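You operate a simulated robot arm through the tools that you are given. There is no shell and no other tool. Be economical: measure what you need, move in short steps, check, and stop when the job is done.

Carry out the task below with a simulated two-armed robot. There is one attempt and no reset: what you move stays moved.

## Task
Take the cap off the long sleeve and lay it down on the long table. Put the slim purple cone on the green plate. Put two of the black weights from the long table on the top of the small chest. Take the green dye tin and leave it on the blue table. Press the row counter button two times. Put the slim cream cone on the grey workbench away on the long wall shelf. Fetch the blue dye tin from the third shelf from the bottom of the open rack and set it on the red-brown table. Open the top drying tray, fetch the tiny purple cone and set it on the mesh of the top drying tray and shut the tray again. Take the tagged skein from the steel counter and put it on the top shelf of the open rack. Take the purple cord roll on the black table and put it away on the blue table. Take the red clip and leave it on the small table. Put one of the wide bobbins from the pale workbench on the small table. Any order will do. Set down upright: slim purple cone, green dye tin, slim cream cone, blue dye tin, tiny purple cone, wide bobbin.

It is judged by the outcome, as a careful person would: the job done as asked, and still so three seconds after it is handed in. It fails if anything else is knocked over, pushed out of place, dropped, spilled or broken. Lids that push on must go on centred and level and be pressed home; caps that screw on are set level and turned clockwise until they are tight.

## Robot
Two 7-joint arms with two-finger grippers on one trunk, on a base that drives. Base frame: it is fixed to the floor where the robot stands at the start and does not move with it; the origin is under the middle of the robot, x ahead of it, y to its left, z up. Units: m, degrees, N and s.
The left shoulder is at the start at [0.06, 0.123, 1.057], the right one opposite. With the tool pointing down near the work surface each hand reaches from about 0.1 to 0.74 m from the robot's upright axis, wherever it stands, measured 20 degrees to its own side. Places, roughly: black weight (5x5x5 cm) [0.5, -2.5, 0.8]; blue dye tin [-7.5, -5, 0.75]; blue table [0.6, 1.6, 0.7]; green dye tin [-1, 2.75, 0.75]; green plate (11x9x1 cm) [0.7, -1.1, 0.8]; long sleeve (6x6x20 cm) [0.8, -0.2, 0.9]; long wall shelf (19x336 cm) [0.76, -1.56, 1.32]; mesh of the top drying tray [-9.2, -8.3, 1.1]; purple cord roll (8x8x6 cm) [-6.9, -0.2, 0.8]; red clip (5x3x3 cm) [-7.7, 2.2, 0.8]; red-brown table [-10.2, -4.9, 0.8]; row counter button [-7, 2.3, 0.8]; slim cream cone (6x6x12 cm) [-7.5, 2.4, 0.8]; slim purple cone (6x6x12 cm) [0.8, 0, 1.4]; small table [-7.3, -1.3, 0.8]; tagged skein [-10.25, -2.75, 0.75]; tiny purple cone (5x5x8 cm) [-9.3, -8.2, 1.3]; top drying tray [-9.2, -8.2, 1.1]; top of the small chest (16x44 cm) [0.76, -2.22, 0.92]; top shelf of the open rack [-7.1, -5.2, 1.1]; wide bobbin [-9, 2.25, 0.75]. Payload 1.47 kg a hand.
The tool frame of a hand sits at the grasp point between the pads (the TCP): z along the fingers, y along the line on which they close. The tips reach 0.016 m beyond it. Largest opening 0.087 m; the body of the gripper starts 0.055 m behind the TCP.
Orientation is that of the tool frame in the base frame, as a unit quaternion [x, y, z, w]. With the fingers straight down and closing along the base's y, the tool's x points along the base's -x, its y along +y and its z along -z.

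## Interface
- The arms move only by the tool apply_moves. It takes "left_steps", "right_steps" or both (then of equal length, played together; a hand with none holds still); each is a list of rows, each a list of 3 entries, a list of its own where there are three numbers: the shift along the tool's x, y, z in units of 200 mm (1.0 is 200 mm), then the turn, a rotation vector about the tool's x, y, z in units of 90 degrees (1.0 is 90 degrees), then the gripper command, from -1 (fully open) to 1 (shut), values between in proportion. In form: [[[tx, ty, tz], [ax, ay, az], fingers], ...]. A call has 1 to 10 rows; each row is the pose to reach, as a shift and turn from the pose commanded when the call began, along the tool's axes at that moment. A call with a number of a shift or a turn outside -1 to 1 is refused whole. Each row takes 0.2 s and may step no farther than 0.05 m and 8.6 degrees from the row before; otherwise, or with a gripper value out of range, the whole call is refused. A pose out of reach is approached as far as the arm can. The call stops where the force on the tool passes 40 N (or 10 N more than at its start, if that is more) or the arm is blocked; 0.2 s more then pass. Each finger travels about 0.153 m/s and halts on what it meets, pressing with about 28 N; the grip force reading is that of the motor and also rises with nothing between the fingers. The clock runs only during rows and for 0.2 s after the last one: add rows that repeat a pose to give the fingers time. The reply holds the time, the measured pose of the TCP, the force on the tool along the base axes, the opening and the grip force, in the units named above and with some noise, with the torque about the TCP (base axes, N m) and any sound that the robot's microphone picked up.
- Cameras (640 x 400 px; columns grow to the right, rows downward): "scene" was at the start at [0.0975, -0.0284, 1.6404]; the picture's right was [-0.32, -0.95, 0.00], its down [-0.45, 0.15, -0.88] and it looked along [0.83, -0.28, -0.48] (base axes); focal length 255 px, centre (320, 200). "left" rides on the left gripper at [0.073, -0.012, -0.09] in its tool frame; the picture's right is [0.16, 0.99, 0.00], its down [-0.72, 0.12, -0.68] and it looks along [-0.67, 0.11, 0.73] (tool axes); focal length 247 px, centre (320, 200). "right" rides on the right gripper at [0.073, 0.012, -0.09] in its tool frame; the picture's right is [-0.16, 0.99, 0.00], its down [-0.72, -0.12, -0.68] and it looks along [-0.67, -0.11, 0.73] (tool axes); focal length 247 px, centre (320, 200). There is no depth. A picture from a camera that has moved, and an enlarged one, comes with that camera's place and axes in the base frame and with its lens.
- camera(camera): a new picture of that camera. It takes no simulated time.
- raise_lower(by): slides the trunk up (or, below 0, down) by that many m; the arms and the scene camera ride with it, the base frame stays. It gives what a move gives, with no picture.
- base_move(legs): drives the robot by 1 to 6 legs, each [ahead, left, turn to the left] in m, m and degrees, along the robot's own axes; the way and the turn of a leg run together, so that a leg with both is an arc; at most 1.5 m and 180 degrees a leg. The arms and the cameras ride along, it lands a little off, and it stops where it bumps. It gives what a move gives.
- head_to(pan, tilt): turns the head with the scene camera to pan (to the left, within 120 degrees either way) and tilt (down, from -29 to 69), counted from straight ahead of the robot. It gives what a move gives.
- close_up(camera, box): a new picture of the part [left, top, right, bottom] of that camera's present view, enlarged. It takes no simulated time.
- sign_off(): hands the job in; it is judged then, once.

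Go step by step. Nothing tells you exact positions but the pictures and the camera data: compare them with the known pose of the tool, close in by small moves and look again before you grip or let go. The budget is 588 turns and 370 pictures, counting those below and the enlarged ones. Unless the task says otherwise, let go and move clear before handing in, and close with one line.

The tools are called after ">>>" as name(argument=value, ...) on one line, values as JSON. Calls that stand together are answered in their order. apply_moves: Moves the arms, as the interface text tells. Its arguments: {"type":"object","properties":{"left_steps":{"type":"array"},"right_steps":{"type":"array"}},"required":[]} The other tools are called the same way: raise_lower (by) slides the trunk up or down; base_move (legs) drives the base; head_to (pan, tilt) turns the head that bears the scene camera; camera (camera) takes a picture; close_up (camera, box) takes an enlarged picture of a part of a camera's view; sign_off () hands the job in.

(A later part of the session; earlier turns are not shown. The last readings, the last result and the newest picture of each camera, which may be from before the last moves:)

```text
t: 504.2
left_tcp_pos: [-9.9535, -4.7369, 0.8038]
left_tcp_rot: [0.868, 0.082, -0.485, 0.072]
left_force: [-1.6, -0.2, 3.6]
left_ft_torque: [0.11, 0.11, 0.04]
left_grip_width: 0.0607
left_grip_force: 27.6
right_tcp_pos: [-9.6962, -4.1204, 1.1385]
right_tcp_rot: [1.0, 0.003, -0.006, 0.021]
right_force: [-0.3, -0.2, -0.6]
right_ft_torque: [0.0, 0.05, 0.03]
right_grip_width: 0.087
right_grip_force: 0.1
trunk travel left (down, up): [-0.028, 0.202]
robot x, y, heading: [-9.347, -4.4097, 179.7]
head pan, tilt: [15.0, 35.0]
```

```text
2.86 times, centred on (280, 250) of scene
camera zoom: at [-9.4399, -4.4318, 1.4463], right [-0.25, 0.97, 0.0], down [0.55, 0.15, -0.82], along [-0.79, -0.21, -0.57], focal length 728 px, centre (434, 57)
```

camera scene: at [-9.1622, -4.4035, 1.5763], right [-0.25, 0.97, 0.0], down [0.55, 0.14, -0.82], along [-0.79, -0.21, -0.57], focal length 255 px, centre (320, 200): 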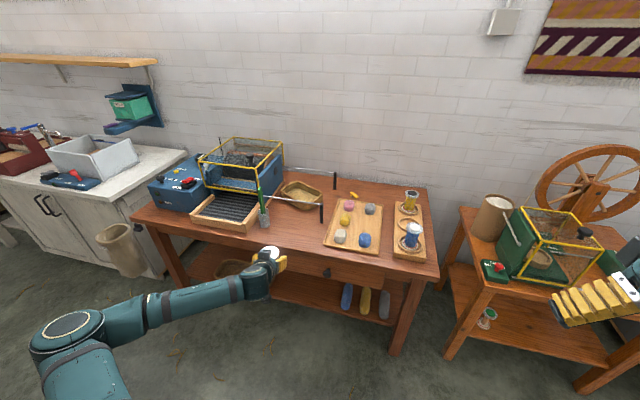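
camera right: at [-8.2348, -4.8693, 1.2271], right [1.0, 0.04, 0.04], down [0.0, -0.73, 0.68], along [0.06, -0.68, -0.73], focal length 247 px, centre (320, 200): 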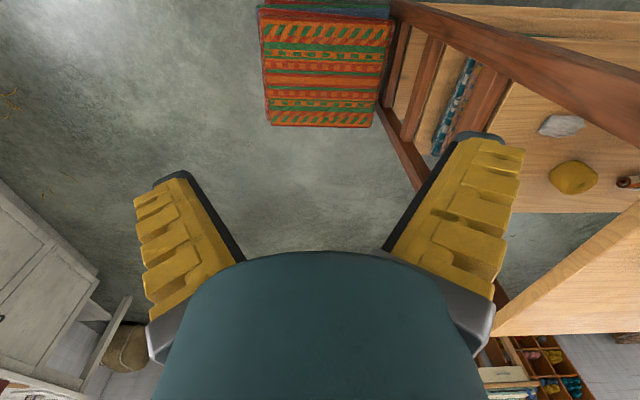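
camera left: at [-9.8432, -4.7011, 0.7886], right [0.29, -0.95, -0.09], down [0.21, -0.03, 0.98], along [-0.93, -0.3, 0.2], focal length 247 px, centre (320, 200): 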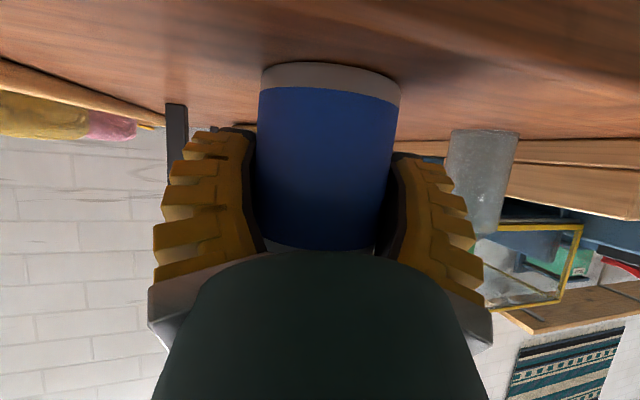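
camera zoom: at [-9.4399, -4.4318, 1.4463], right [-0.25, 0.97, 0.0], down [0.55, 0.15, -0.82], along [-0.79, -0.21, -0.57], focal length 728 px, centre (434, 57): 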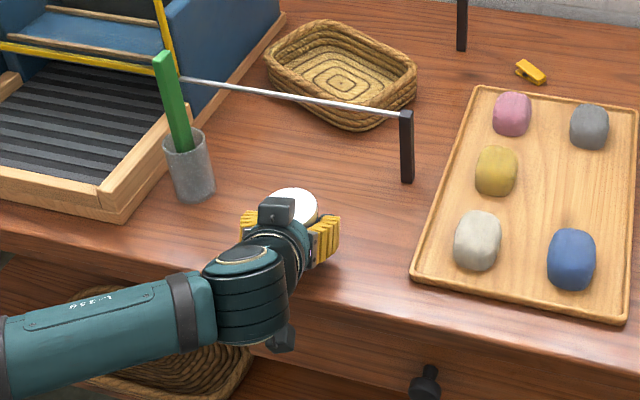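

Contact. I'll press 2 mm more, release, and back straight out with the base.

>>> raise_lower(by=-0.002)

>>> apply_moves(left_steps=[[[0, 0, 0], [0, 0, 0], 0.3], [[0, 0, 0], [0, 0, 0], -0.3], [[0, 0, 0], [0, 0, 0], -1], [[0, 0, 0], [0, 0, 0], -1]])

>>> camera(camera="left")

```text
t: 504.7
left_tcp_pos: [-9.9529, -4.7361, 0.8045]
left_tcp_rot: [0.867, 0.081, -0.486, 0.071]
left_force: [-1.1, -3.0, 15.2]
left_ft_torque: [0.34, 0.21, 0.01]
left_grip_width: 0.0609
left_grip_force: 28.1
right_tcp_pos: [-9.6955, -4.1206, 1.1371]
right_tcp_rot: [1.0, 0.005, -0.007, 0.021]
right_force: [0.1, 0.2, -0.1]
right_ft_torque: [0.04, -0.01, -0.03]
right_grip_width: 0.0871
right_grip_force: 0.2
trunk travel left (down, up): [-0.026, 0.204]
robot x, y, heading: [-9.3483, -4.4111, 179.7]
head pan, tilt: [15.0, 35.0]
```

```text
t: 505.7
left_tcp_pos: [-9.954, -4.7372, 0.802]
left_tcp_rot: [0.869, 0.081, -0.484, 0.071]
left_force: [0.6, -0.1, 1.2]
left_ft_torque: [-0.01, 0.0, 0.01]
left_grip_width: 0.0869
left_grip_force: 0.0
right_tcp_pos: [-9.6963, -4.1199, 1.1359]
right_tcp_rot: [1.0, 0.004, -0.006, 0.02]
right_force: [1.0, 1.1, -0.2]
right_ft_torque: [0.03, 0.03, 0.0]
right_grip_width: 0.087
right_grip_force: 0.1
trunk travel left (down, up): [-0.026, 0.204]
robot x, y, heading: [-9.3477, -4.413, 179.6]
head pan, tilt: [15.0, 35.0]
```

```text
154 pictures are left
camera left: at [-9.8427, -4.7009, 0.7855], right [0.29, -0.95, -0.09], down [0.21, -0.03, 0.98], along [-0.93, -0.3, 0.19], focal length 247 px, centre (320, 200)
```

left: 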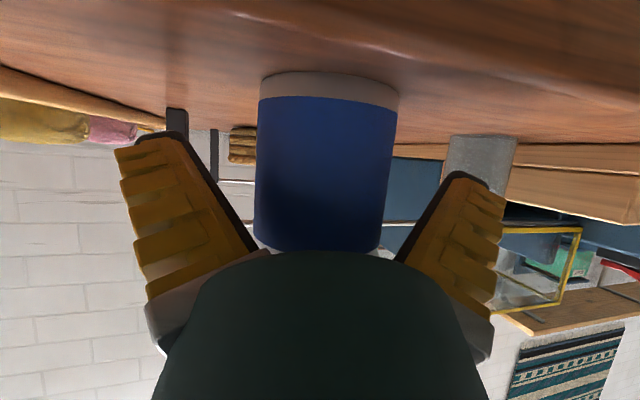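

The tin stands free. I'll back out along the hand's own axis so the fingers don't brush it.

>>> base_move(legs=[[-0.215, -0.05, 0]])

>>> close_up(camera="scene", box=[160, 130, 400, 280])

```text
t: 507.4
left_tcp_pos: [-9.7377, -4.6868, 0.8024]
left_tcp_rot: [0.868, 0.081, -0.484, 0.071]
left_force: [0.1, -0.1, 0.1]
left_ft_torque: [0.0, -0.01, 0.01]
left_grip_width: 0.087
left_grip_force: 0.0
right_tcp_pos: [-9.4803, -4.0711, 1.137]
right_tcp_rot: [1.0, 0.004, -0.007, 0.02]
right_force: [-0.1, -0.7, -0.1]
right_ft_torque: [-0.04, 0.0, 0.02]
right_grip_width: 0.0869
right_grip_force: 0.1
trunk travel left (down, up): [-0.026, 0.204]
robot x, y, heading: [-9.1318, -4.3629, 179.4]
head pan, tilt: [15.0, 35.0]
```

```text
2.67 times, centred on (280, 205) of scene
camera zoom: at [-9.2242, -4.383, 1.4443], right [-0.25, 0.97, 0.0], down [0.55, 0.14, -0.82], along [-0.79, -0.21, -0.57], focal length 680 px, centre (427, 187)
```

zoom: 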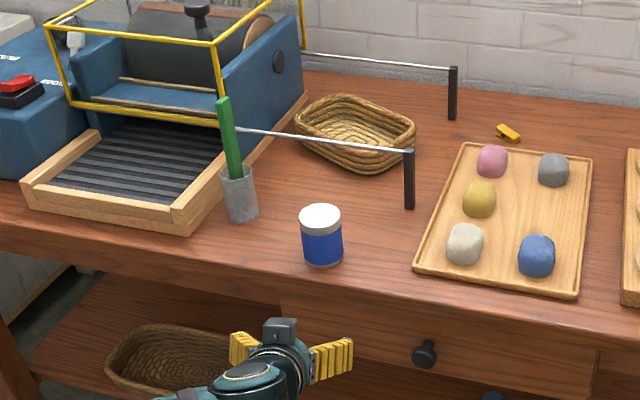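

The blue tin stands upright on the red-brown table. Next is the drying-tray unit to the south: I'll straighten and raise the left hand, then drive there.

>>> apply_moves(left_steps=[[[-0.07, 0, -0.12], [0, 0.081, 0], -1], [[-0.15, 0, -0.24], [0, 0.163, 0], -1], [[-0.22, 0, -0.36], [0, 0.244, 0], -1], [[-0.3, 0, -0.48], [0, 0.325, 0], -1], [[-0.37, 0, -0.6], [0, 0.406, 0], -1], [[-0.45, 0, -0.72], [0, 0.488, 0], -1], [[-0.52, 0, -0.83], [0, 0.569, 0], -1], [[-0.6, 0, -0.945], [0, 0.65, 0], -1]])

>>> raise_lower(by=0.2)

>>> base_move(legs=[[-0.25, 0, 0], [0, 0, 90.5], [1.3, 0, 0]])

>>> head_to(pan=0, tilt=20)

>>> camera(camera="scene")

```text
t: 509.2
left_tcp_pos: [-9.6433, -4.6581, 1.0047]
left_tcp_rot: [0.994, 0.105, 0.002, 0.023]
left_force: [0.2, -1.1, -0.6]
left_ft_torque: [0.0, -0.03, -0.01]
left_grip_width: 0.0871
left_grip_force: 0.3
right_tcp_pos: [-9.481, -4.0708, 1.136]
right_tcp_rot: [1.0, 0.004, -0.006, 0.021]
right_force: [-0.3, 0.1, -0.2]
right_ft_torque: [-0.03, -0.01, 0.0]
right_grip_width: 0.0871
right_grip_force: 0.1
trunk travel left (down, up): [-0.026, 0.204]
robot x, y, heading: [-9.1307, -4.3615, 179.7]
head pan, tilt: [15.0, 35.0]
```

```text
t: 511.4
left_tcp_pos: [-9.6436, -4.6581, 1.2032]
left_tcp_rot: [0.994, 0.106, 0.002, 0.023]
left_force: [-0.3, -0.8, -0.4]
left_ft_torque: [0.01, -0.02, -0.01]
left_grip_width: 0.087
left_grip_force: 0.1
right_tcp_pos: [-9.4795, -4.0725, 1.3367]
right_tcp_rot: [1.0, 0.003, -0.006, 0.02]
right_force: [0.0, 0.3, -0.3]
right_ft_torque: [0.04, -0.01, -0.01]
right_grip_width: 0.087
right_grip_force: 0.1
trunk travel left (down, up): [-0.226, 0.004]
robot x, y, heading: [-9.132, -4.3623, 179.8]
head pan, tilt: [15.0, 35.0]
```

```text
t: 523.2
left_tcp_pos: [-8.6766, -6.2081, 1.2039]
left_tcp_rot: [0.651, 0.758, 0.017, 0.015]
left_force: [-0.2, -0.7, -0.2]
left_ft_torque: [-0.02, -0.03, 0.01]
left_grip_width: 0.0871
left_grip_force: 0.0
right_tcp_pos: [-9.2534, -6.0091, 1.3371]
right_tcp_rot: [0.726, 0.687, 0.009, 0.019]
right_force: [0.3, -0.4, -0.2]
right_ft_torque: [-0.01, 0.01, -0.03]
right_grip_width: 0.0869
right_grip_force: 0.1
trunk travel left (down, up): [-0.226, 0.004]
robot x, y, heading: [-8.9416, -5.677, -93.8]
head pan, tilt: [15.0, 35.0]
```

```text
t: 524.0
left_tcp_pos: [-8.6767, -6.2073, 1.2046]
left_tcp_rot: [0.651, 0.759, 0.017, 0.015]
left_force: [1.0, 0.3, -1.0]
left_ft_torque: [-0.02, 0.0, 0.02]
left_grip_width: 0.0867
left_grip_force: 0.1
right_tcp_pos: [-9.2533, -6.0089, 1.336]
right_tcp_rot: [0.726, 0.687, 0.009, 0.019]
right_force: [-0.1, 1.1, -0.6]
right_ft_torque: [-0.02, -0.02, 0.02]
right_grip_width: 0.0869
right_grip_force: 0.0
trunk travel left (down, up): [-0.226, 0.004]
robot x, y, heading: [-8.9404, -5.6801, -93.7]
head pan, tilt: [0.0, 20.0]
```

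```text
152 pictures are left
camera scene: at [-8.9469, -5.7795, 1.668], right [-1.0, 0.07, 0.0], down [0.02, 0.34, -0.94], along [-0.06, -0.94, -0.34], focal length 255 px, centre (320, 200)
```

scene: 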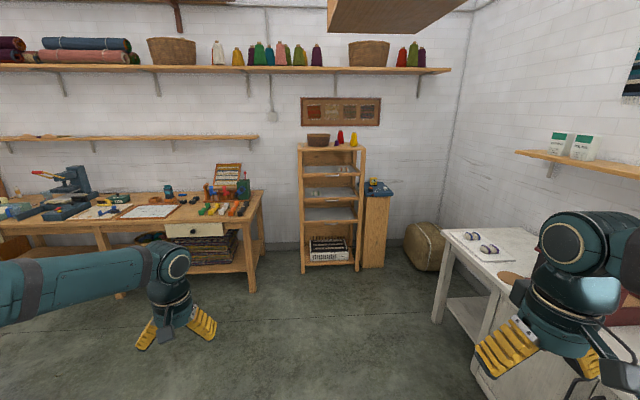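

>>> close_up(camera="scene", box=[260, 115, 420, 285])

```text
2.35 times, centred on (340, 200) of scene
camera zoom: at [-8.9469, -5.7795, 1.668], right [-1.0, 0.07, 0.0], down [0.02, 0.34, -0.94], along [-0.06, -0.94, -0.34], focal length 600 px, centre (273, 200)
```

zoom: 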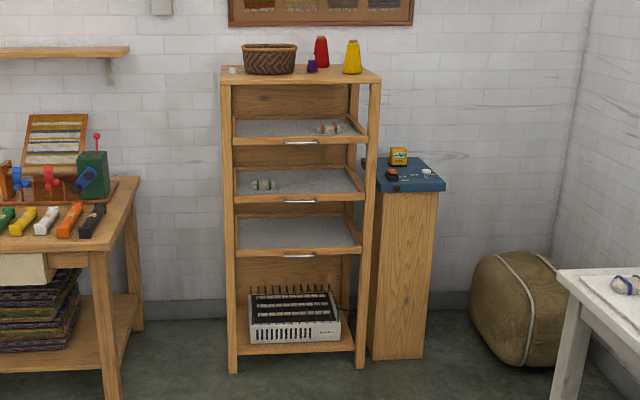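

The drying unit's front is at y of about -8.09, centred at x -9.21. The top tray's handle is at z 1.07, and the tiny purple cone is on top at about [-9.26, -8.2, 1.35]. I'll drive closer.

>>> base_move(legs=[[0.7, -0.08, 3.7], [0.75, -0.1, 0]])

>>> head_to(pan=0, tilt=28)

>>> camera(camera="scene")

```text
t: 531.5
left_tcp_pos: [-8.8679, -7.6498, 1.2031]
left_tcp_rot: [0.632, 0.774, 0.018, 0.014]
left_force: [0.2, -0.7, -0.1]
left_ft_torque: [0.02, 0.01, 0.02]
left_grip_width: 0.0869
left_grip_force: 0.0
right_tcp_pos: [-9.454, -7.4795, 1.3365]
right_tcp_rot: [0.709, 0.704, 0.01, 0.019]
right_force: [-1.0, -1.2, 0.4]
right_ft_torque: [-0.02, -0.01, 0.03]
right_grip_width: 0.087
right_grip_force: 0.1
trunk travel left (down, up): [-0.226, 0.004]
robot x, y, heading: [-9.154, -7.1318, -90.7]
head pan, tilt: [0.0, 20.0]
```

```text
t: 532.2
left_tcp_pos: [-8.8686, -7.6487, 1.2043]
left_tcp_rot: [0.632, 0.774, 0.017, 0.015]
left_force: [0.1, 0.1, -0.1]
left_ft_torque: [0.03, -0.02, 0.01]
left_grip_width: 0.0871
left_grip_force: 0.0
right_tcp_pos: [-9.4542, -7.4785, 1.336]
right_tcp_rot: [0.709, 0.705, 0.009, 0.02]
right_force: [-0.1, -0.7, -0.5]
right_ft_torque: [0.0, 0.02, 0.01]
right_grip_width: 0.0869
right_grip_force: 0.0
trunk travel left (down, up): [-0.226, 0.004]
robot x, y, heading: [-9.1608, -7.1348, -91.3]
head pan, tilt: [0.0, 28.0]
```

```text
150 pictures are left
camera scene: at [-9.1587, -7.2333, 1.6552], right [-1.0, 0.02, 0.0], down [0.01, 0.47, -0.88], along [-0.02, -0.88, -0.47], focal length 255 px, centre (320, 200)
```

scene: 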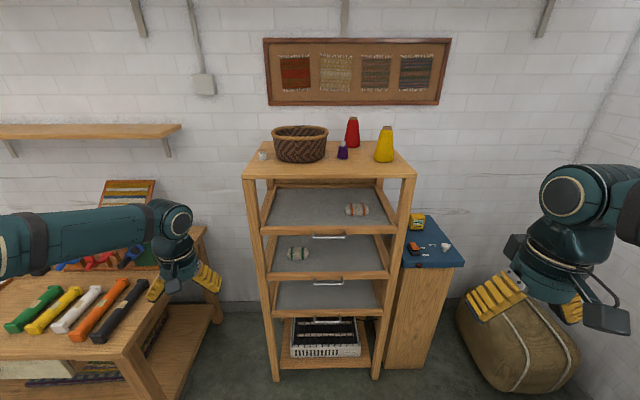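

>>> close_up(camera="scene", box=[235, 110, 425, 260])

>>> close_up(camera="scene", box=[290, 190, 370, 250])

```text
2.67 times, centred on (330, 185) of scene
camera zoom: at [-9.1587, -7.2333, 1.6552], right [-1.0, 0.02, 0.0], down [0.01, 0.47, -0.88], along [-0.02, -0.88, -0.47], focal length 680 px, centre (293, 240)
```

zoom: 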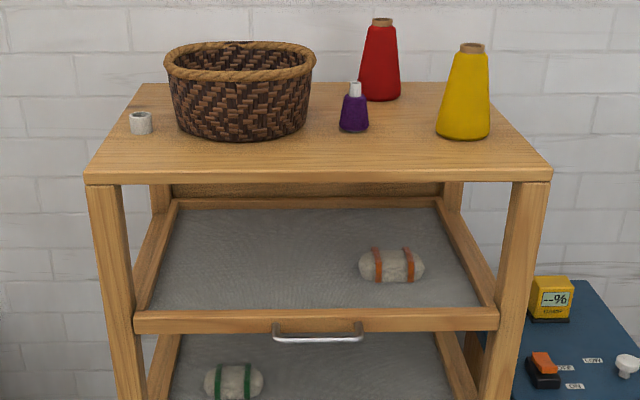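

```text
6.67 times, centred on (330, 220) of scene
camera zoom: at [-9.1587, -7.2333, 1.6552], right [-1.0, 0.02, 0.0], down [0.01, 0.47, -0.88], along [-0.02, -0.88, -0.47], focal length 1699 px, centre (253, 67)
```

zoom: 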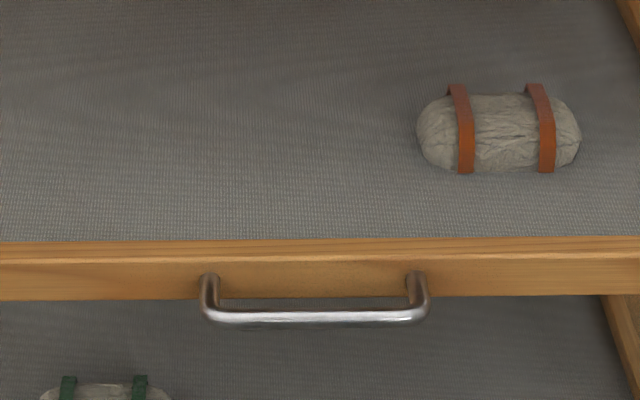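

The D-handle sticks out about 3 cm with a gap behind the bar, so I'll turn the right gripper 90° and straddle the bar from above. That roll also suits the tiny cone, which has a basket beside it.

>>> apply_moves(right_steps=[[[0, 0, 0], [0, 0, 0.095], -1], [[0, 0, 0], [0, 0, 0.19], -1], [[0, 0, 0], [0, 0, 0.285], -1], [[0, 0, 0], [0, 0, 0.38], -1], [[0, 0, 0], [0, 0, 0.475], -1], [[0, 0, 0], [0, 0, 0.57], -1], [[0, 0, 0], [0, 0, 0.665], -1], [[0, 0, 0], [0, 0, 0.76], -1], [[0, 0, 0], [0, 0, 0.855], -1], [[0, 0, 0], [0, 0, 0.95], -1]])

>>> base_move(legs=[[0.25, 0.11, 1.3]])

>>> camera(camera="scene")

>>> camera(camera="right")

```text
t: 534.4
left_tcp_pos: [-8.8682, -7.6496, 1.2031]
left_tcp_rot: [0.633, 0.774, 0.018, 0.015]
left_force: [0.0, 0.0, -0.3]
left_ft_torque: [0.02, 0.02, 0.03]
left_grip_width: 0.0871
left_grip_force: 0.1
right_tcp_pos: [-9.4536, -7.4793, 1.3378]
right_tcp_rot: [0.999, 0.035, 0.02, 0.007]
right_force: [0.3, -0.5, 0.6]
right_ft_torque: [-0.01, -0.02, -0.03]
right_grip_width: 0.0874
right_grip_force: 0.1
trunk travel left (down, up): [-0.226, 0.004]
robot x, y, heading: [-9.1573, -7.1258, -91.3]
head pan, tilt: [0.0, 28.0]
```

```text
t: 536.4
left_tcp_pos: [-8.7483, -7.8893, 1.2034]
left_tcp_rot: [0.625, 0.78, 0.018, 0.014]
left_force: [-0.1, -0.3, 1.1]
left_ft_torque: [0.02, 0.02, -0.01]
left_grip_width: 0.0872
left_grip_force: 0.2
right_tcp_pos: [-9.3381, -7.732, 1.3377]
right_tcp_rot: [0.999, 0.047, 0.019, 0.007]
right_force: [-0.1, 0.4, 0.6]
right_ft_torque: [0.02, 0.02, 0.02]
right_grip_width: 0.0866
right_grip_force: 0.1
trunk travel left (down, up): [-0.226, 0.004]
robot x, y, heading: [-9.0504, -7.3786, -89.8]
head pan, tilt: [0.0, 28.0]
```

```text
147 pictures are left
camera scene: at [-9.048, -7.4801, 1.6551], right [-1.0, 0.0, 0.0], down [0.0, 0.47, -0.88], along [0.0, -0.88, -0.47], focal length 255 px, centre (320, 200)
```

scene: 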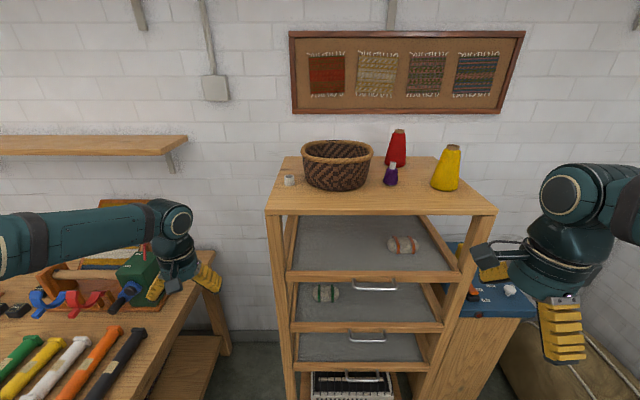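

```text
146 pictures are left
camera right: at [-9.2668, -7.7356, 1.4288], right [-0.06, -1.0, 0.01], down [-0.76, 0.06, 0.65], along [-0.65, 0.03, -0.76], focal length 247 px, centre (320, 200)
```

right: 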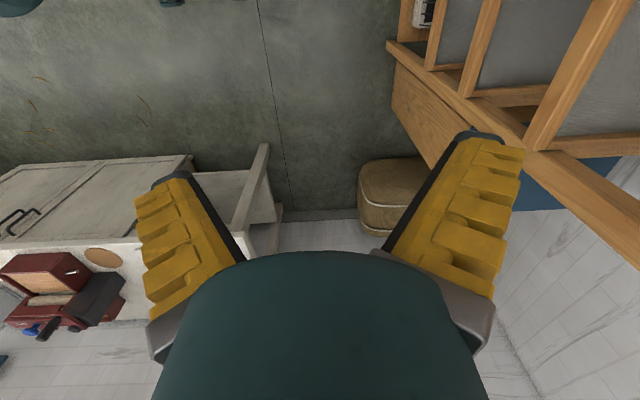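

The handle bar triangulates to [-9.214, -8.045, 1.055]. I'll bring the hand in front of it with a narrow opening and a slight forward tilt, so the wrist clears the top board.

>>> apply_moves(right_steps=[[[0.08, 0.12, 0.15], [0, 0, 0.02], 0], [[0.16, 0.24, 0.3], [-0.03, 0, 0.04], 0.31], [[0.24, 0.36, 0.45], [-0.06, 0, 0.06], 0.31], [[0.32, 0.48, 0.6], [-0.1, 0, 0.06], 0.31], [[0.4, 0.6, 0.75], [-0.13, 0, 0.06], 0.31], [[0.48, 0.7, 0.9], [-0.13, 0, 0.06], 0.31]])

>>> camera(camera="right")

>>> close_up(camera="scene", box=[280, 200, 480, 320])

```text
t: 537.8
left_tcp_pos: [-8.7482, -7.8908, 1.203]
left_tcp_rot: [0.625, 0.78, 0.017, 0.014]
left_force: [0.3, -0.6, -0.1]
left_ft_torque: [0.02, 0.01, -0.01]
left_grip_width: 0.087
left_grip_force: 0.0
right_tcp_pos: [-9.2195, -7.8652, 1.1629]
right_tcp_rot: [0.994, -0.002, 0.026, 0.108]
right_force: [0.0, -0.7, 0.7]
right_ft_torque: [0.02, 0.01, 0.02]
right_grip_width: 0.0359
right_grip_force: 4.4
trunk travel left (down, up): [-0.226, 0.004]
robot x, y, heading: [-9.0488, -7.3755, -89.7]
head pan, tilt: [0.0, 28.0]
```

```text
145 pictures are left
camera right: at [-9.1505, -7.8575, 1.255], right [-0.17, -0.96, 0.2], down [-0.76, 0.26, 0.6], along [-0.63, -0.05, -0.77], focal length 247 px, centre (320, 200)
```

right: 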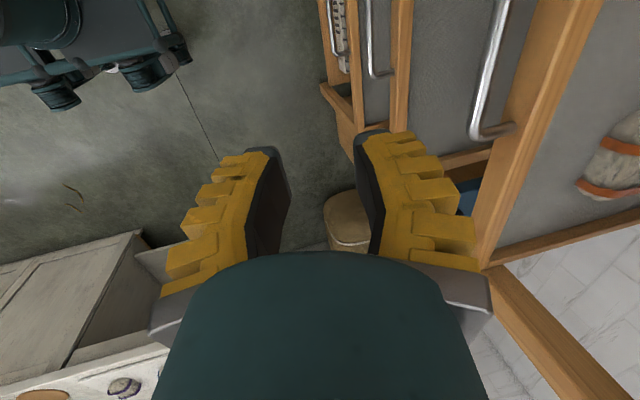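

```text
3.20 times, centred on (380, 260) of scene
camera zoom: at [-9.0474, -7.4813, 1.655], right [-1.0, 0.0, 0.0], down [0.0, 0.47, -0.88], along [0.0, -0.88, -0.47], focal length 815 px, centre (128, 8)
```

zoom: 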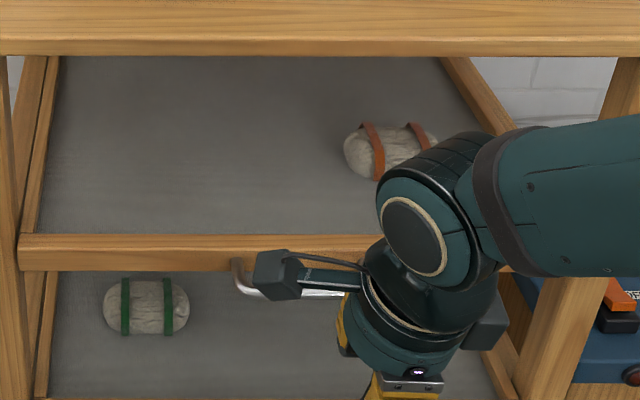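

The bar's end confirms y -8.043, with the rail face at -8.077. I'll move above the bar first, keeping the tips clear.

>>> apply_moves(right_steps=[[[0.01, 0.2, 0.12], [0, 0, 0], 0.31], [[0.02, 0.4, 0.25], [0, 0, 0], 0.31], [[0.027, 0.6, 0.38], [0, 0, 0], 0.31], [[0.027, 0.767, 0.49], [0, 0, 0], 0.31]])

>>> camera(camera="right")

>>> close_up(camera="scene", box=[280, 200, 480, 320])

```text
t: 538.9
left_tcp_pos: [-8.7499, -7.8871, 1.2044]
left_tcp_rot: [0.625, 0.78, 0.016, 0.015]
left_force: [0.1, -0.5, -1.2]
left_ft_torque: [0.03, -0.04, 0.01]
left_grip_width: 0.0871
left_grip_force: 0.1
right_tcp_pos: [-9.2122, -8.033, 1.1052]
right_tcp_rot: [0.993, -0.004, 0.026, 0.111]
right_force: [0.2, 15.9, 19.8]
right_ft_torque: [0.01, 0.29, -0.26]
right_grip_width: 0.0061
right_grip_force: 27.0
trunk travel left (down, up): [-0.226, 0.004]
robot x, y, heading: [-9.05, -7.376, -89.8]
head pan, tilt: [0.0, 28.0]
stopped in row 4 (right hand): the force on the tool passed its limit at 47 N (the readings are from after the stop); the commanded pose is now the measured one
```

```text
143 pictures are left
camera right: at [-9.1445, -8.0244, 1.1989], right [-0.17, -0.96, 0.21], down [-0.76, 0.26, 0.6], along [-0.63, -0.06, -0.77], focal length 247 px, centre (320, 200)
```

right: 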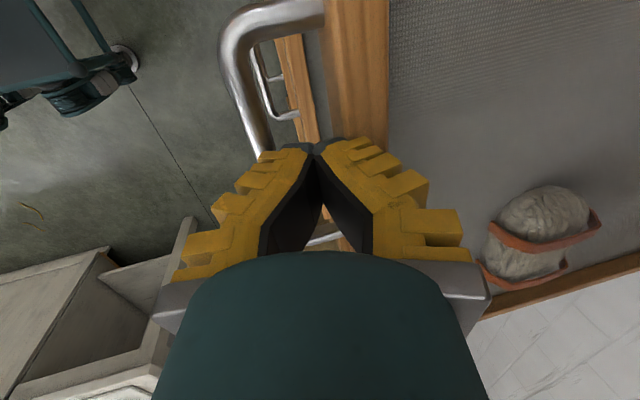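

```text
3.20 times, centred on (380, 260) of scene
camera zoom: at [-9.0482, -7.4768, 1.6554], right [-1.0, 0.0, 0.0], down [0.0, 0.47, -0.88], along [0.0, -0.88, -0.47], focal length 815 px, centre (128, 8)
```

zoom: 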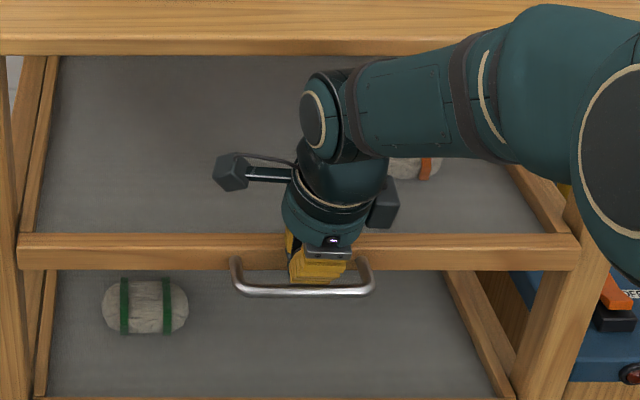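

The rail face is actually at y -8.044 and the bar at -8.011, so the fingers came down just behind the bar onto the rail. I'll lift a bit, shift 28 mm toward me and reopen to straddle the bar.

>>> apply_moves(right_steps=[[[0, -0.02, -0.08], [0, 0, 0], 0.9], [[0, -0.08, -0.1], [0, 0, 0], 0.6], [[0, -0.13, -0.1], [0, 0, 0], 0.31], [[0, -0.13, -0.1], [0, 0, 0], 0.31]])

>>> camera(camera="right")

```text
t: 539.9
left_tcp_pos: [-8.7488, -7.889, 1.2044]
left_tcp_rot: [0.625, 0.781, 0.017, 0.014]
left_force: [-0.2, 0.7, -0.5]
left_ft_torque: [0.02, 0.01, -0.01]
left_grip_width: 0.0872
left_grip_force: 0.1
right_tcp_pos: [-9.2133, -8.0054, 1.118]
right_tcp_rot: [0.994, -0.003, 0.026, 0.11]
right_force: [-0.2, 0.5, -0.4]
right_ft_torque: [0.0, 0.0, 0.04]
right_grip_width: 0.0361
right_grip_force: 4.9
trunk travel left (down, up): [-0.226, 0.004]
robot x, y, heading: [-9.0491, -7.3721, -89.9]
head pan, tilt: [0.0, 28.0]
```

```text
141 pictures are left
camera right: at [-9.1448, -7.996, 1.2101], right [-0.17, -0.96, 0.21], down [-0.76, 0.26, 0.6], along [-0.63, -0.06, -0.77], focal length 247 px, centre (320, 200)
```

right: 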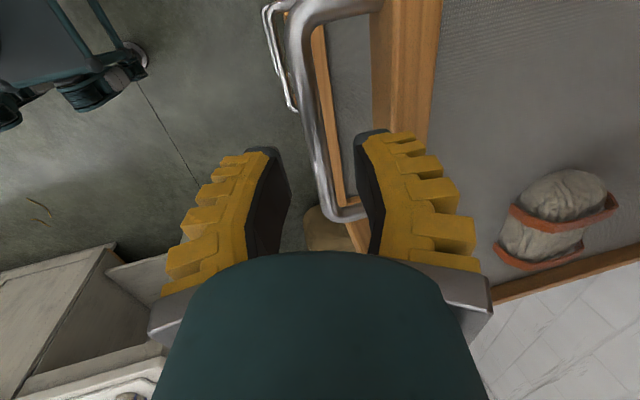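

The bar runs between the fingers. I'll lower around it.

>>> apply_moves(right_steps=[[[0, -0.03, 0.08], [0, 0, 0], 0.31], [[0, -0.055, 0.18], [0, 0, 0], 0.31], [[0, -0.08, 0.29], [0, 0, 0], 0.31]])

>>> camera(camera="right")

>>> close_up(camera="scene", box=[280, 200, 480, 320])

```text
t: 540.7
left_tcp_pos: [-8.7492, -7.8888, 1.2032]
left_tcp_rot: [0.624, 0.781, 0.018, 0.015]
left_force: [-0.7, -0.9, 0.2]
left_ft_torque: [0.01, -0.02, -0.01]
left_grip_width: 0.087
left_grip_force: 0.2
right_tcp_pos: [-9.211, -8.0025, 1.0546]
right_tcp_rot: [0.993, -0.003, 0.026, 0.111]
right_force: [0.1, -1.1, -0.5]
right_ft_torque: [0.02, 0.01, 0.01]
right_grip_width: 0.0363
right_grip_force: 4.3
trunk travel left (down, up): [-0.226, 0.004]
robot x, y, heading: [-9.048, -7.3822, -89.7]
head pan, tilt: [0.0, 28.0]
```

```text
140 pictures are left
camera right: at [-9.1424, -7.9939, 1.1483], right [-0.17, -0.96, 0.21], down [-0.76, 0.26, 0.6], along [-0.63, -0.06, -0.77], focal length 247 px, centre (320, 200)
```

right: 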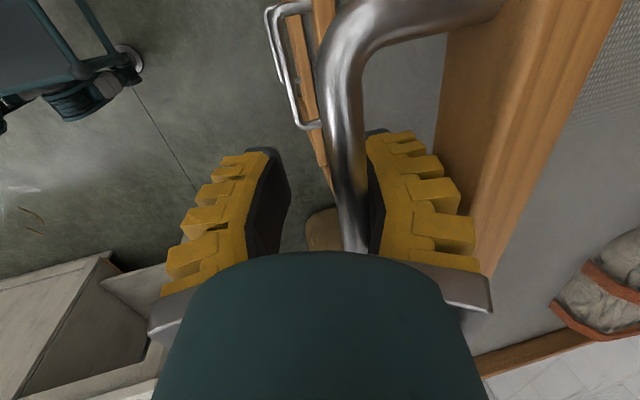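

```text
3.20 times, centred on (380, 260) of scene
camera zoom: at [-9.0483, -7.4793, 1.6551], right [-1.0, 0.0, 0.0], down [0.0, 0.47, -0.88], along [0.0, -0.88, -0.47], focal length 815 px, centre (128, 8)
```

zoom: 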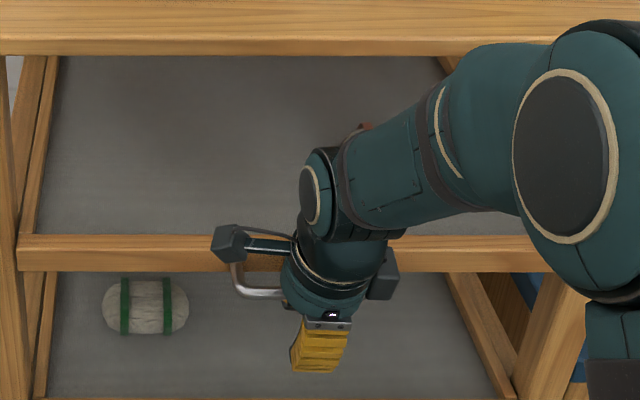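

The bar is between the pads. I'll grip it, then pull by driving the base back gently.

>>> apply_moves(right_steps=[[[0, 0, 0], [0, 0, 0], 0.6], [[0, 0, 0], [0, 0, 0], 0.9], [[0, 0, 0], [0, 0, 0], 1]])

>>> base_move(legs=[[-0.08, 0, 0]])

>>> camera(camera="scene")

```text
t: 541.5
left_tcp_pos: [-8.7486, -7.8884, 1.2045]
left_tcp_rot: [0.624, 0.781, 0.017, 0.015]
left_force: [-0.2, 0.3, 0.0]
left_ft_torque: [0.01, 0.0, 0.0]
left_grip_width: 0.0871
left_grip_force: 0.0
right_tcp_pos: [-9.2102, -8.0022, 1.0557]
right_tcp_rot: [0.994, -0.003, 0.025, 0.11]
right_force: [-1.0, -0.2, 0.4]
right_ft_torque: [0.03, -0.01, 0.0]
right_grip_width: 0.0002
right_grip_force: 28.4
trunk travel left (down, up): [-0.226, 0.004]
robot x, y, heading: [-9.0486, -7.3781, -89.7]
head pan, tilt: [0.0, 28.0]
```

```text
t: 542.6
left_tcp_pos: [-8.75, -7.8093, 1.203]
left_tcp_rot: [0.625, 0.78, 0.018, 0.015]
left_force: [0.4, 0.1, -0.7]
left_ft_torque: [-0.01, -0.02, 0.0]
left_grip_width: 0.087
left_grip_force: 0.1
right_tcp_pos: [-9.2112, -7.9204, 1.0564]
right_tcp_rot: [0.994, -0.003, 0.025, 0.111]
right_force: [0.0, 0.2, -0.1]
right_ft_torque: [0.0, -0.03, -0.03]
right_grip_width: 0.0
right_grip_force: 28.3
trunk travel left (down, up): [-0.226, 0.004]
robot x, y, heading: [-9.0509, -7.297, -90.0]
head pan, tilt: [0.0, 28.0]
```

```text
138 pictures are left
camera scene: at [-9.0487, -7.398, 1.6552], right [-1.0, 0.0, 0.0], down [0.0, 0.47, -0.88], along [0.0, -0.88, -0.47], focal length 255 px, centre (320, 200)
```

scene: 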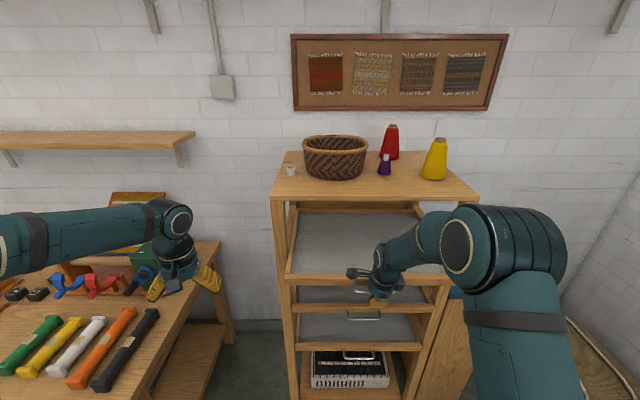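

The fingers closed just above the bar, which is lower than I judged, at z of about 1.03 and y -8.022. I'll raise, reopen, move back in and go deeper.

>>> apply_moves(right_steps=[[[0, 0.03, -0.12], [0, 0, 0], 0.6], [[0, 0.055, -0.244], [0, 0, 0], 0.31], [[0, 0.055, -0.244], [0, 0, 0], 0.31]])

>>> base_move(legs=[[0.09, 0, 0]])

>>> camera(camera="right")

```text
t: 543.4
left_tcp_pos: [-8.7498, -7.8088, 1.2034]
left_tcp_rot: [0.625, 0.781, 0.017, 0.014]
left_force: [0.2, -0.1, -0.4]
left_ft_torque: [0.03, 0.0, -0.01]
left_grip_width: 0.087
left_grip_force: 0.1
right_tcp_pos: [-9.2138, -7.9226, 1.1052]
right_tcp_rot: [0.994, -0.004, 0.024, 0.109]
right_force: [-1.0, 0.1, 0.7]
right_ft_torque: [0.0, -0.01, -0.02]
right_grip_width: 0.0361
right_grip_force: 4.0
trunk travel left (down, up): [-0.226, 0.004]
robot x, y, heading: [-9.0491, -7.3019, -90.1]
head pan, tilt: [0.0, 28.0]
```

```text
t: 544.5
left_tcp_pos: [-8.7493, -7.8991, 1.2055]
left_tcp_rot: [0.625, 0.78, 0.017, 0.015]
left_force: [-0.2, -0.9, 0.1]
left_ft_torque: [0.01, 0.02, 0.0]
left_grip_width: 0.087
left_grip_force: 0.2
right_tcp_pos: [-9.2131, -8.0126, 1.1078]
right_tcp_rot: [0.993, -0.002, 0.025, 0.114]
right_force: [-1.1, -4.8, 25.4]
right_ft_torque: [-1.21, 0.22, 0.04]
right_grip_width: 0.0345
right_grip_force: 23.4
trunk travel left (down, up): [-0.226, 0.004]
robot x, y, heading: [-9.0509, -7.3908, -89.6]
head pan, tilt: [0.0, 28.0]
```

```text
137 pictures are left
camera right: at [-9.1439, -8.0041, 1.2008], right [-0.17, -0.96, 0.21], down [-0.76, 0.27, 0.6], along [-0.63, -0.06, -0.77], focal length 247 px, centre (320, 200)
```

right: 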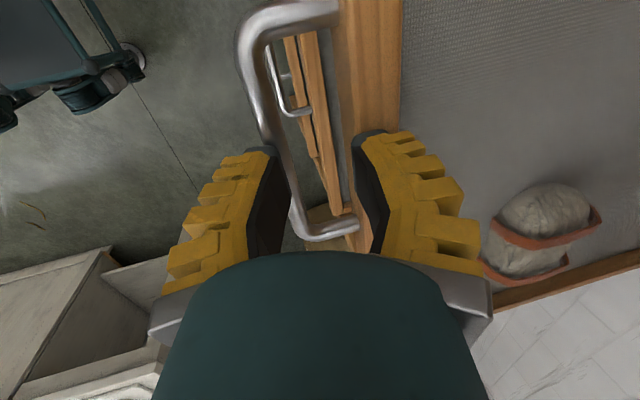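

The rear fingertip is resting on the rail, and the tray has already slid out about 2 cm. The bar is now near y -7.997, so I'll lift and shift toward me.

>>> apply_moves(right_steps=[[[0, -0.02, -0.06], [0, 0, 0], 0.31], [[0, -0.06, -0.08], [0, 0, 0], 0.31], [[0, -0.1, -0.08], [0, 0, 0], 0.31]])

>>> camera(camera="right")

>>> close_up(camera="scene", box=[250, 180, 490, 330])

```text
t: 545.3
left_tcp_pos: [-8.7499, -7.8978, 1.2046]
left_tcp_rot: [0.624, 0.781, 0.017, 0.015]
left_force: [-0.1, 0.2, -0.1]
left_ft_torque: [-0.02, 0.02, 0.04]
left_grip_width: 0.0871
left_grip_force: 0.1
right_tcp_pos: [-9.2141, -7.9894, 1.1178]
right_tcp_rot: [0.993, -0.002, 0.025, 0.113]
right_force: [-0.1, -0.2, 0.8]
right_ft_torque: [-0.01, -0.01, -0.01]
right_grip_width: 0.0358
right_grip_force: 4.7
trunk travel left (down, up): [-0.226, 0.004]
robot x, y, heading: [-9.0533, -7.3874, -90.1]
head pan, tilt: [0.0, 28.0]
```

```text
136 pictures are left
camera right: at [-9.1443, -7.9813, 1.2111], right [-0.17, -0.96, 0.21], down [-0.76, 0.27, 0.6], along [-0.63, -0.06, -0.77], focal length 247 px, centre (320, 200)
```

right: 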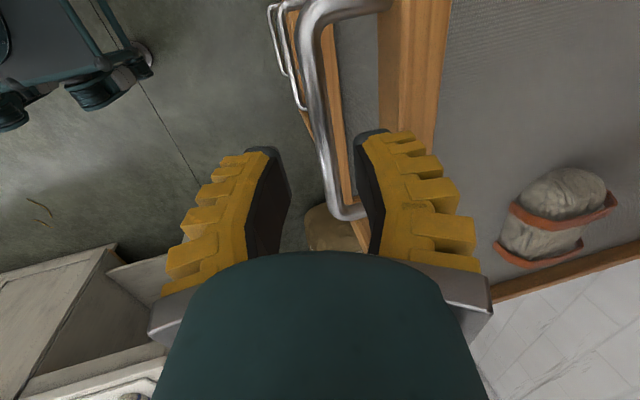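

```text
2.67 times, centred on (370, 255) of scene
camera zoom: at [-9.0485, -7.4884, 1.6552], right [-1.0, 0.0, 0.0], down [0.0, 0.47, -0.88], along [0.0, -0.88, -0.47], focal length 680 px, centre (187, 53)
```

zoom: 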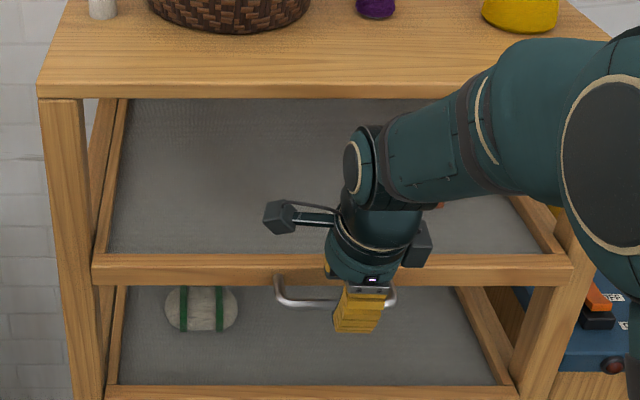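

The fingers form a Λ when closed, so last time the bar was enclosed and did drag the tray out a little. Hooking works, so I'll lower around the bar, close, and pull properly.

>>> apply_moves(right_steps=[[[0, -0.01, 0.1], [0, 0, 0], 0.31], [[0, -0.03, 0.2], [0, 0, 0], 0.31], [[0, -0.055, 0.32], [0, 0, 0], 0.31], [[0, -0.055, 0.32], [0, 0, 0], 0.8], [[0, -0.055, 0.32], [0, 0, 0], 1], [[0, -0.055, 0.32], [0, 0, 0], 1]])

>>> camera(camera="right")

```text
t: 546.7
left_tcp_pos: [-8.7504, -7.8992, 1.2051]
left_tcp_rot: [0.625, 0.78, 0.017, 0.015]
left_force: [0.4, 0.3, 0.2]
left_ft_torque: [0.02, -0.01, 0.02]
left_grip_width: 0.0869
left_grip_force: 0.1
right_tcp_pos: [-9.2103, -7.9939, 1.0521]
right_tcp_rot: [0.993, -0.002, 0.025, 0.112]
right_force: [0.0, -0.3, 0.2]
right_ft_torque: [0.04, 0.0, -0.02]
right_grip_width: 0.0001
right_grip_force: 28.2
trunk travel left (down, up): [-0.226, 0.004]
robot x, y, heading: [-9.0539, -7.3884, -89.8]
head pan, tilt: [0.0, 28.0]
```

```text
134 pictures are left
camera right: at [-9.1417, -7.9854, 1.1456], right [-0.17, -0.96, 0.21], down [-0.76, 0.27, 0.6], along [-0.63, -0.06, -0.77], focal length 247 px, centre (320, 200)
```

right: 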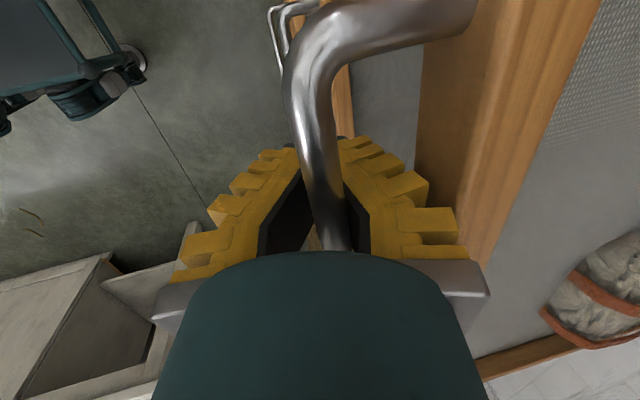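

The bar is hooked inside the closed fingers. I'll pull with the base.

>>> base_move(legs=[[-0.16, 0, 0]])

>>> camera(camera="scene")

```text
t: 548.1
left_tcp_pos: [-8.7509, -7.7389, 1.2039]
left_tcp_rot: [0.626, 0.78, 0.017, 0.015]
left_force: [-0.6, -0.1, 0.9]
left_ft_torque: [-0.03, 0.01, 0.01]
left_grip_width: 0.0871
left_grip_force: 0.0
right_tcp_pos: [-9.2124, -7.8334, 1.0539]
right_tcp_rot: [0.993, -0.004, 0.025, 0.113]
right_force: [-0.1, 0.8, 0.5]
right_ft_torque: [-0.01, -0.02, 0.0]
right_grip_width: 0.0
right_grip_force: 27.8
trunk travel left (down, up): [-0.226, 0.004]
robot x, y, heading: [-9.0529, -7.2301, -89.9]
head pan, tilt: [0.0, 28.0]
```

```text
133 pictures are left
camera scene: at [-9.0489, -7.3286, 1.6552], right [-1.0, 0.0, 0.0], down [0.0, 0.47, -0.88], along [0.0, -0.88, -0.47], focal length 255 px, centre (320, 200)
```

scene: 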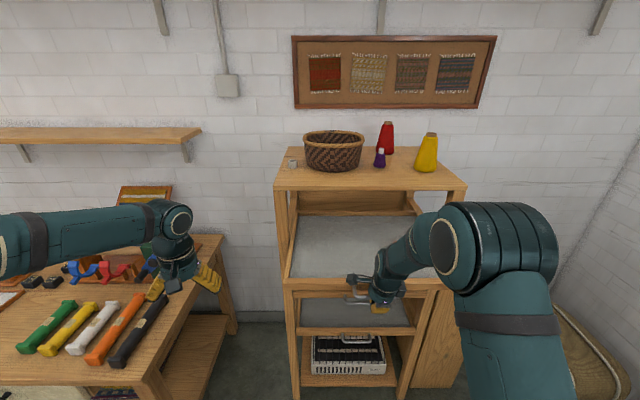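

The tray is sliding out. I'll pull another 10 cm.

>>> base_move(legs=[[-0.1, 0, 0]])

>>> camera(camera="scene")

```text
t: 549.3
left_tcp_pos: [-8.7505, -7.6456, 1.2041]
left_tcp_rot: [0.625, 0.78, 0.017, 0.015]
left_force: [0.0, 0.1, -0.6]
left_ft_torque: [-0.01, 0.02, 0.01]
left_grip_width: 0.087
left_grip_force: 0.1
right_tcp_pos: [-9.2128, -7.7427, 1.0543]
right_tcp_rot: [0.993, -0.004, 0.024, 0.118]
right_force: [-0.3, 0.0, 0.0]
right_ft_torque: [-0.02, -0.03, 0.0]
right_grip_width: 0.0
right_grip_force: 28.4
trunk travel left (down, up): [-0.226, 0.004]
robot x, y, heading: [-9.0517, -7.1337, -89.9]
head pan, tilt: [0.0, 28.0]
stopped in leg 1: the force on the tool passed its limit at 48 N (the readings are from after the stop); the commanded pose is now the measured one
```

```text
132 pictures are left
camera scene: at [-9.0489, -7.2354, 1.6553], right [-1.0, 0.0, 0.0], down [0.0, 0.47, -0.88], along [0.0, -0.88, -0.47], focal length 255 px, centre (320, 200)
```

scene: 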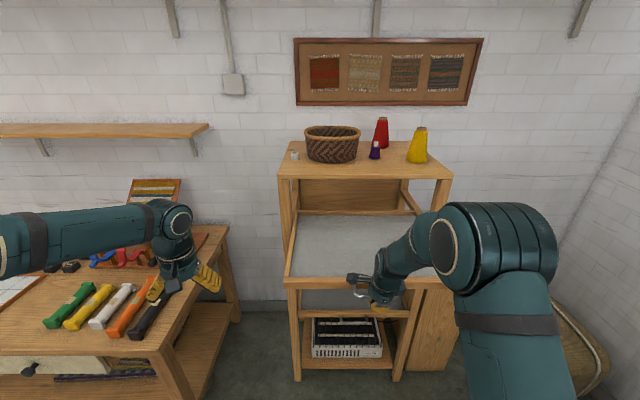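

The tray is fully out at its stop. I'll open, rise off the bar, and roll the hand back for the cone.

>>> apply_moves(right_steps=[[[0, 0, 0], [0, 0, 0], 0.6], [[0, 0, 0], [0, 0, 0], 0.25], [[0, 0.03, -0.13], [0, 0, 0], 0.25], [[0, 0.06, -0.28], [0, 0, 0], 0.25], [[0, 0.1, -0.45], [0, 0, 0], 0.25], [[0, 0, -0.65], [0, 0, 0], 0], [[0, -0.1, -0.85], [0.06, 0, 0], 0], [[0, -0.2, -1], [0.13, 0, 0], -1]])

>>> apply_moves(right_steps=[[[0, 0, 0], [0, 0, -0.095], -1], [[0, 0, 0], [0, 0, -0.19], -1], [[0, 0, 0], [0, 0, -0.285], -1], [[0, 0, 0], [0, 0, -0.38], -1], [[0, 0, 0], [0, 0, -0.475], -1], [[0, 0, 0], [0, 0, -0.57], -1], [[0, 0, 0], [0, 0, -0.665], -1], [[0, 0, 0], [0, 0, -0.76], -1], [[0, 0, 0], [0, 0, -0.855], -1], [[0, 0, 0], [0, 0, -0.95], -1]])

>>> camera(camera="scene")

```text
t: 551.1
left_tcp_pos: [-8.7499, -7.6458, 1.2048]
left_tcp_rot: [0.626, 0.779, 0.018, 0.015]
left_force: [-0.5, -0.3, 0.2]
left_ft_torque: [-0.04, 0.0, -0.03]
left_grip_width: 0.087
left_grip_force: 0.0
right_tcp_pos: [-9.2229, -7.6574, 1.2399]
right_tcp_rot: [1.0, -0.003, 0.025, 0.016]
right_force: [0.4, 0.0, 1.2]
right_ft_torque: [0.0, -0.03, 0.0]
right_grip_width: 0.087
right_grip_force: 0.1
trunk travel left (down, up): [-0.226, 0.004]
robot x, y, heading: [-9.048, -7.1359, -89.7]
head pan, tilt: [0.0, 28.0]
```

```text
t: 553.3
left_tcp_pos: [-8.7511, -7.6472, 1.2042]
left_tcp_rot: [0.626, 0.78, 0.017, 0.014]
left_force: [-0.5, 0.4, 0.2]
left_ft_torque: [-0.03, 0.0, 0.04]
left_grip_width: 0.0871
left_grip_force: 0.2
right_tcp_pos: [-9.2215, -7.6574, 1.238]
right_tcp_rot: [0.735, 0.678, 0.008, 0.03]
right_force: [-1.4, 0.6, 0.9]
right_ft_torque: [-0.05, 0.02, 0.0]
right_grip_width: 0.0868
right_grip_force: 0.0
trunk travel left (down, up): [-0.226, 0.004]
robot x, y, heading: [-9.0497, -7.1338, -90.0]
head pan, tilt: [0.0, 28.0]
```

```text
131 pictures are left
camera scene: at [-9.049, -7.2365, 1.6552], right [-1.0, 0.0, 0.0], down [0.0, 0.47, -0.88], along [0.0, -0.88, -0.47], focal length 255 px, centre (320, 200)
```

scene: 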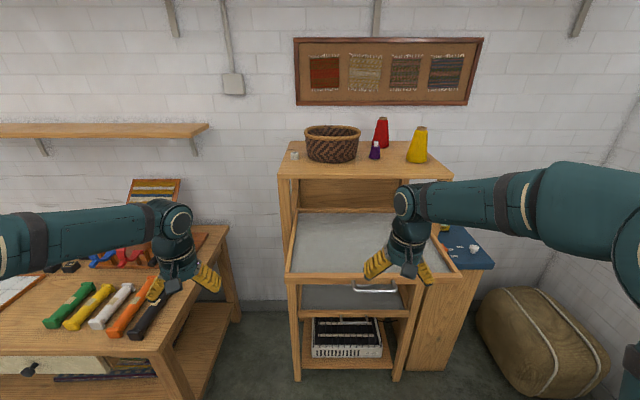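

The tray is open. I'll raise the right hand and tilt it 45° forward for the cone on top.

>>> apply_moves(right_steps=[[[0, 0, -0.15], [0, -0.08, 0], -1], [[0, 0, -0.3], [0, -0.16, 0], -1], [[0, 0, -0.45], [0, -0.24, 0], -1], [[0, 0, -0.6], [0, -0.32, 0], -1], [[0, 0, -0.75], [0, -0.41, 0], -1], [[0, 0, -0.9], [0, -0.5, 0], -1]])

>>> camera(camera="right")

>>> camera(camera="scene")

```text
t: 554.7
left_tcp_pos: [-8.7509, -7.6472, 1.2041]
left_tcp_rot: [0.626, 0.78, 0.017, 0.015]
left_force: [0.7, 0.5, -0.3]
left_ft_torque: [0.01, 0.02, 0.01]
left_grip_width: 0.0869
left_grip_force: 0.0
right_tcp_pos: [-9.2298, -7.6513, 1.4184]
right_tcp_rot: [0.681, 0.615, -0.275, 0.287]
right_force: [0.3, -0.2, -0.6]
right_ft_torque: [0.03, -0.03, 0.0]
right_grip_width: 0.0868
right_grip_force: 0.2
trunk travel left (down, up): [-0.226, 0.004]
robot x, y, heading: [-9.0493, -7.1393, -90.2]
head pan, tilt: [0.0, 28.0]
```

```text
130 pictures are left
camera right: at [-9.2091, -7.5372, 1.426], right [0.97, -0.19, 0.17], down [-0.17, 0.01, 0.99], along [-0.19, -0.98, -0.02], focal length 247 px, centre (320, 200)
```

right: 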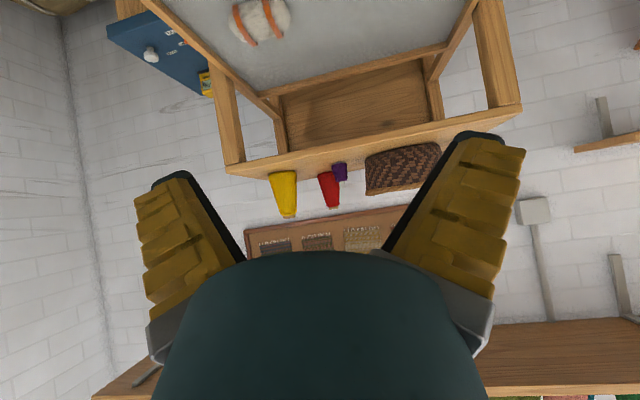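

```text
129 pictures are left
camera scene: at [-9.0489, -7.2355, 1.6553], right [-1.0, 0.0, 0.0], down [0.0, 0.47, -0.88], along [0.0, -0.88, -0.47], focal length 255 px, centre (320, 200)
```

scene: 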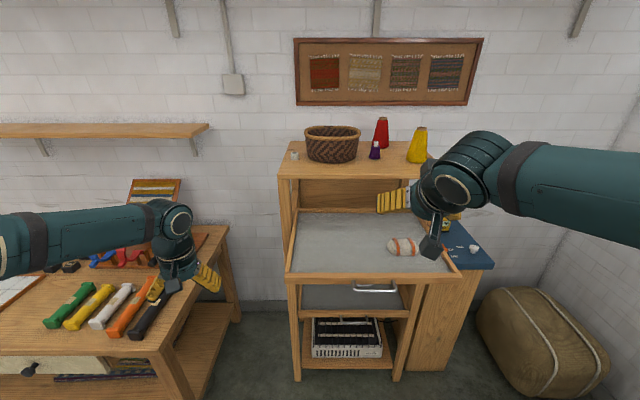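

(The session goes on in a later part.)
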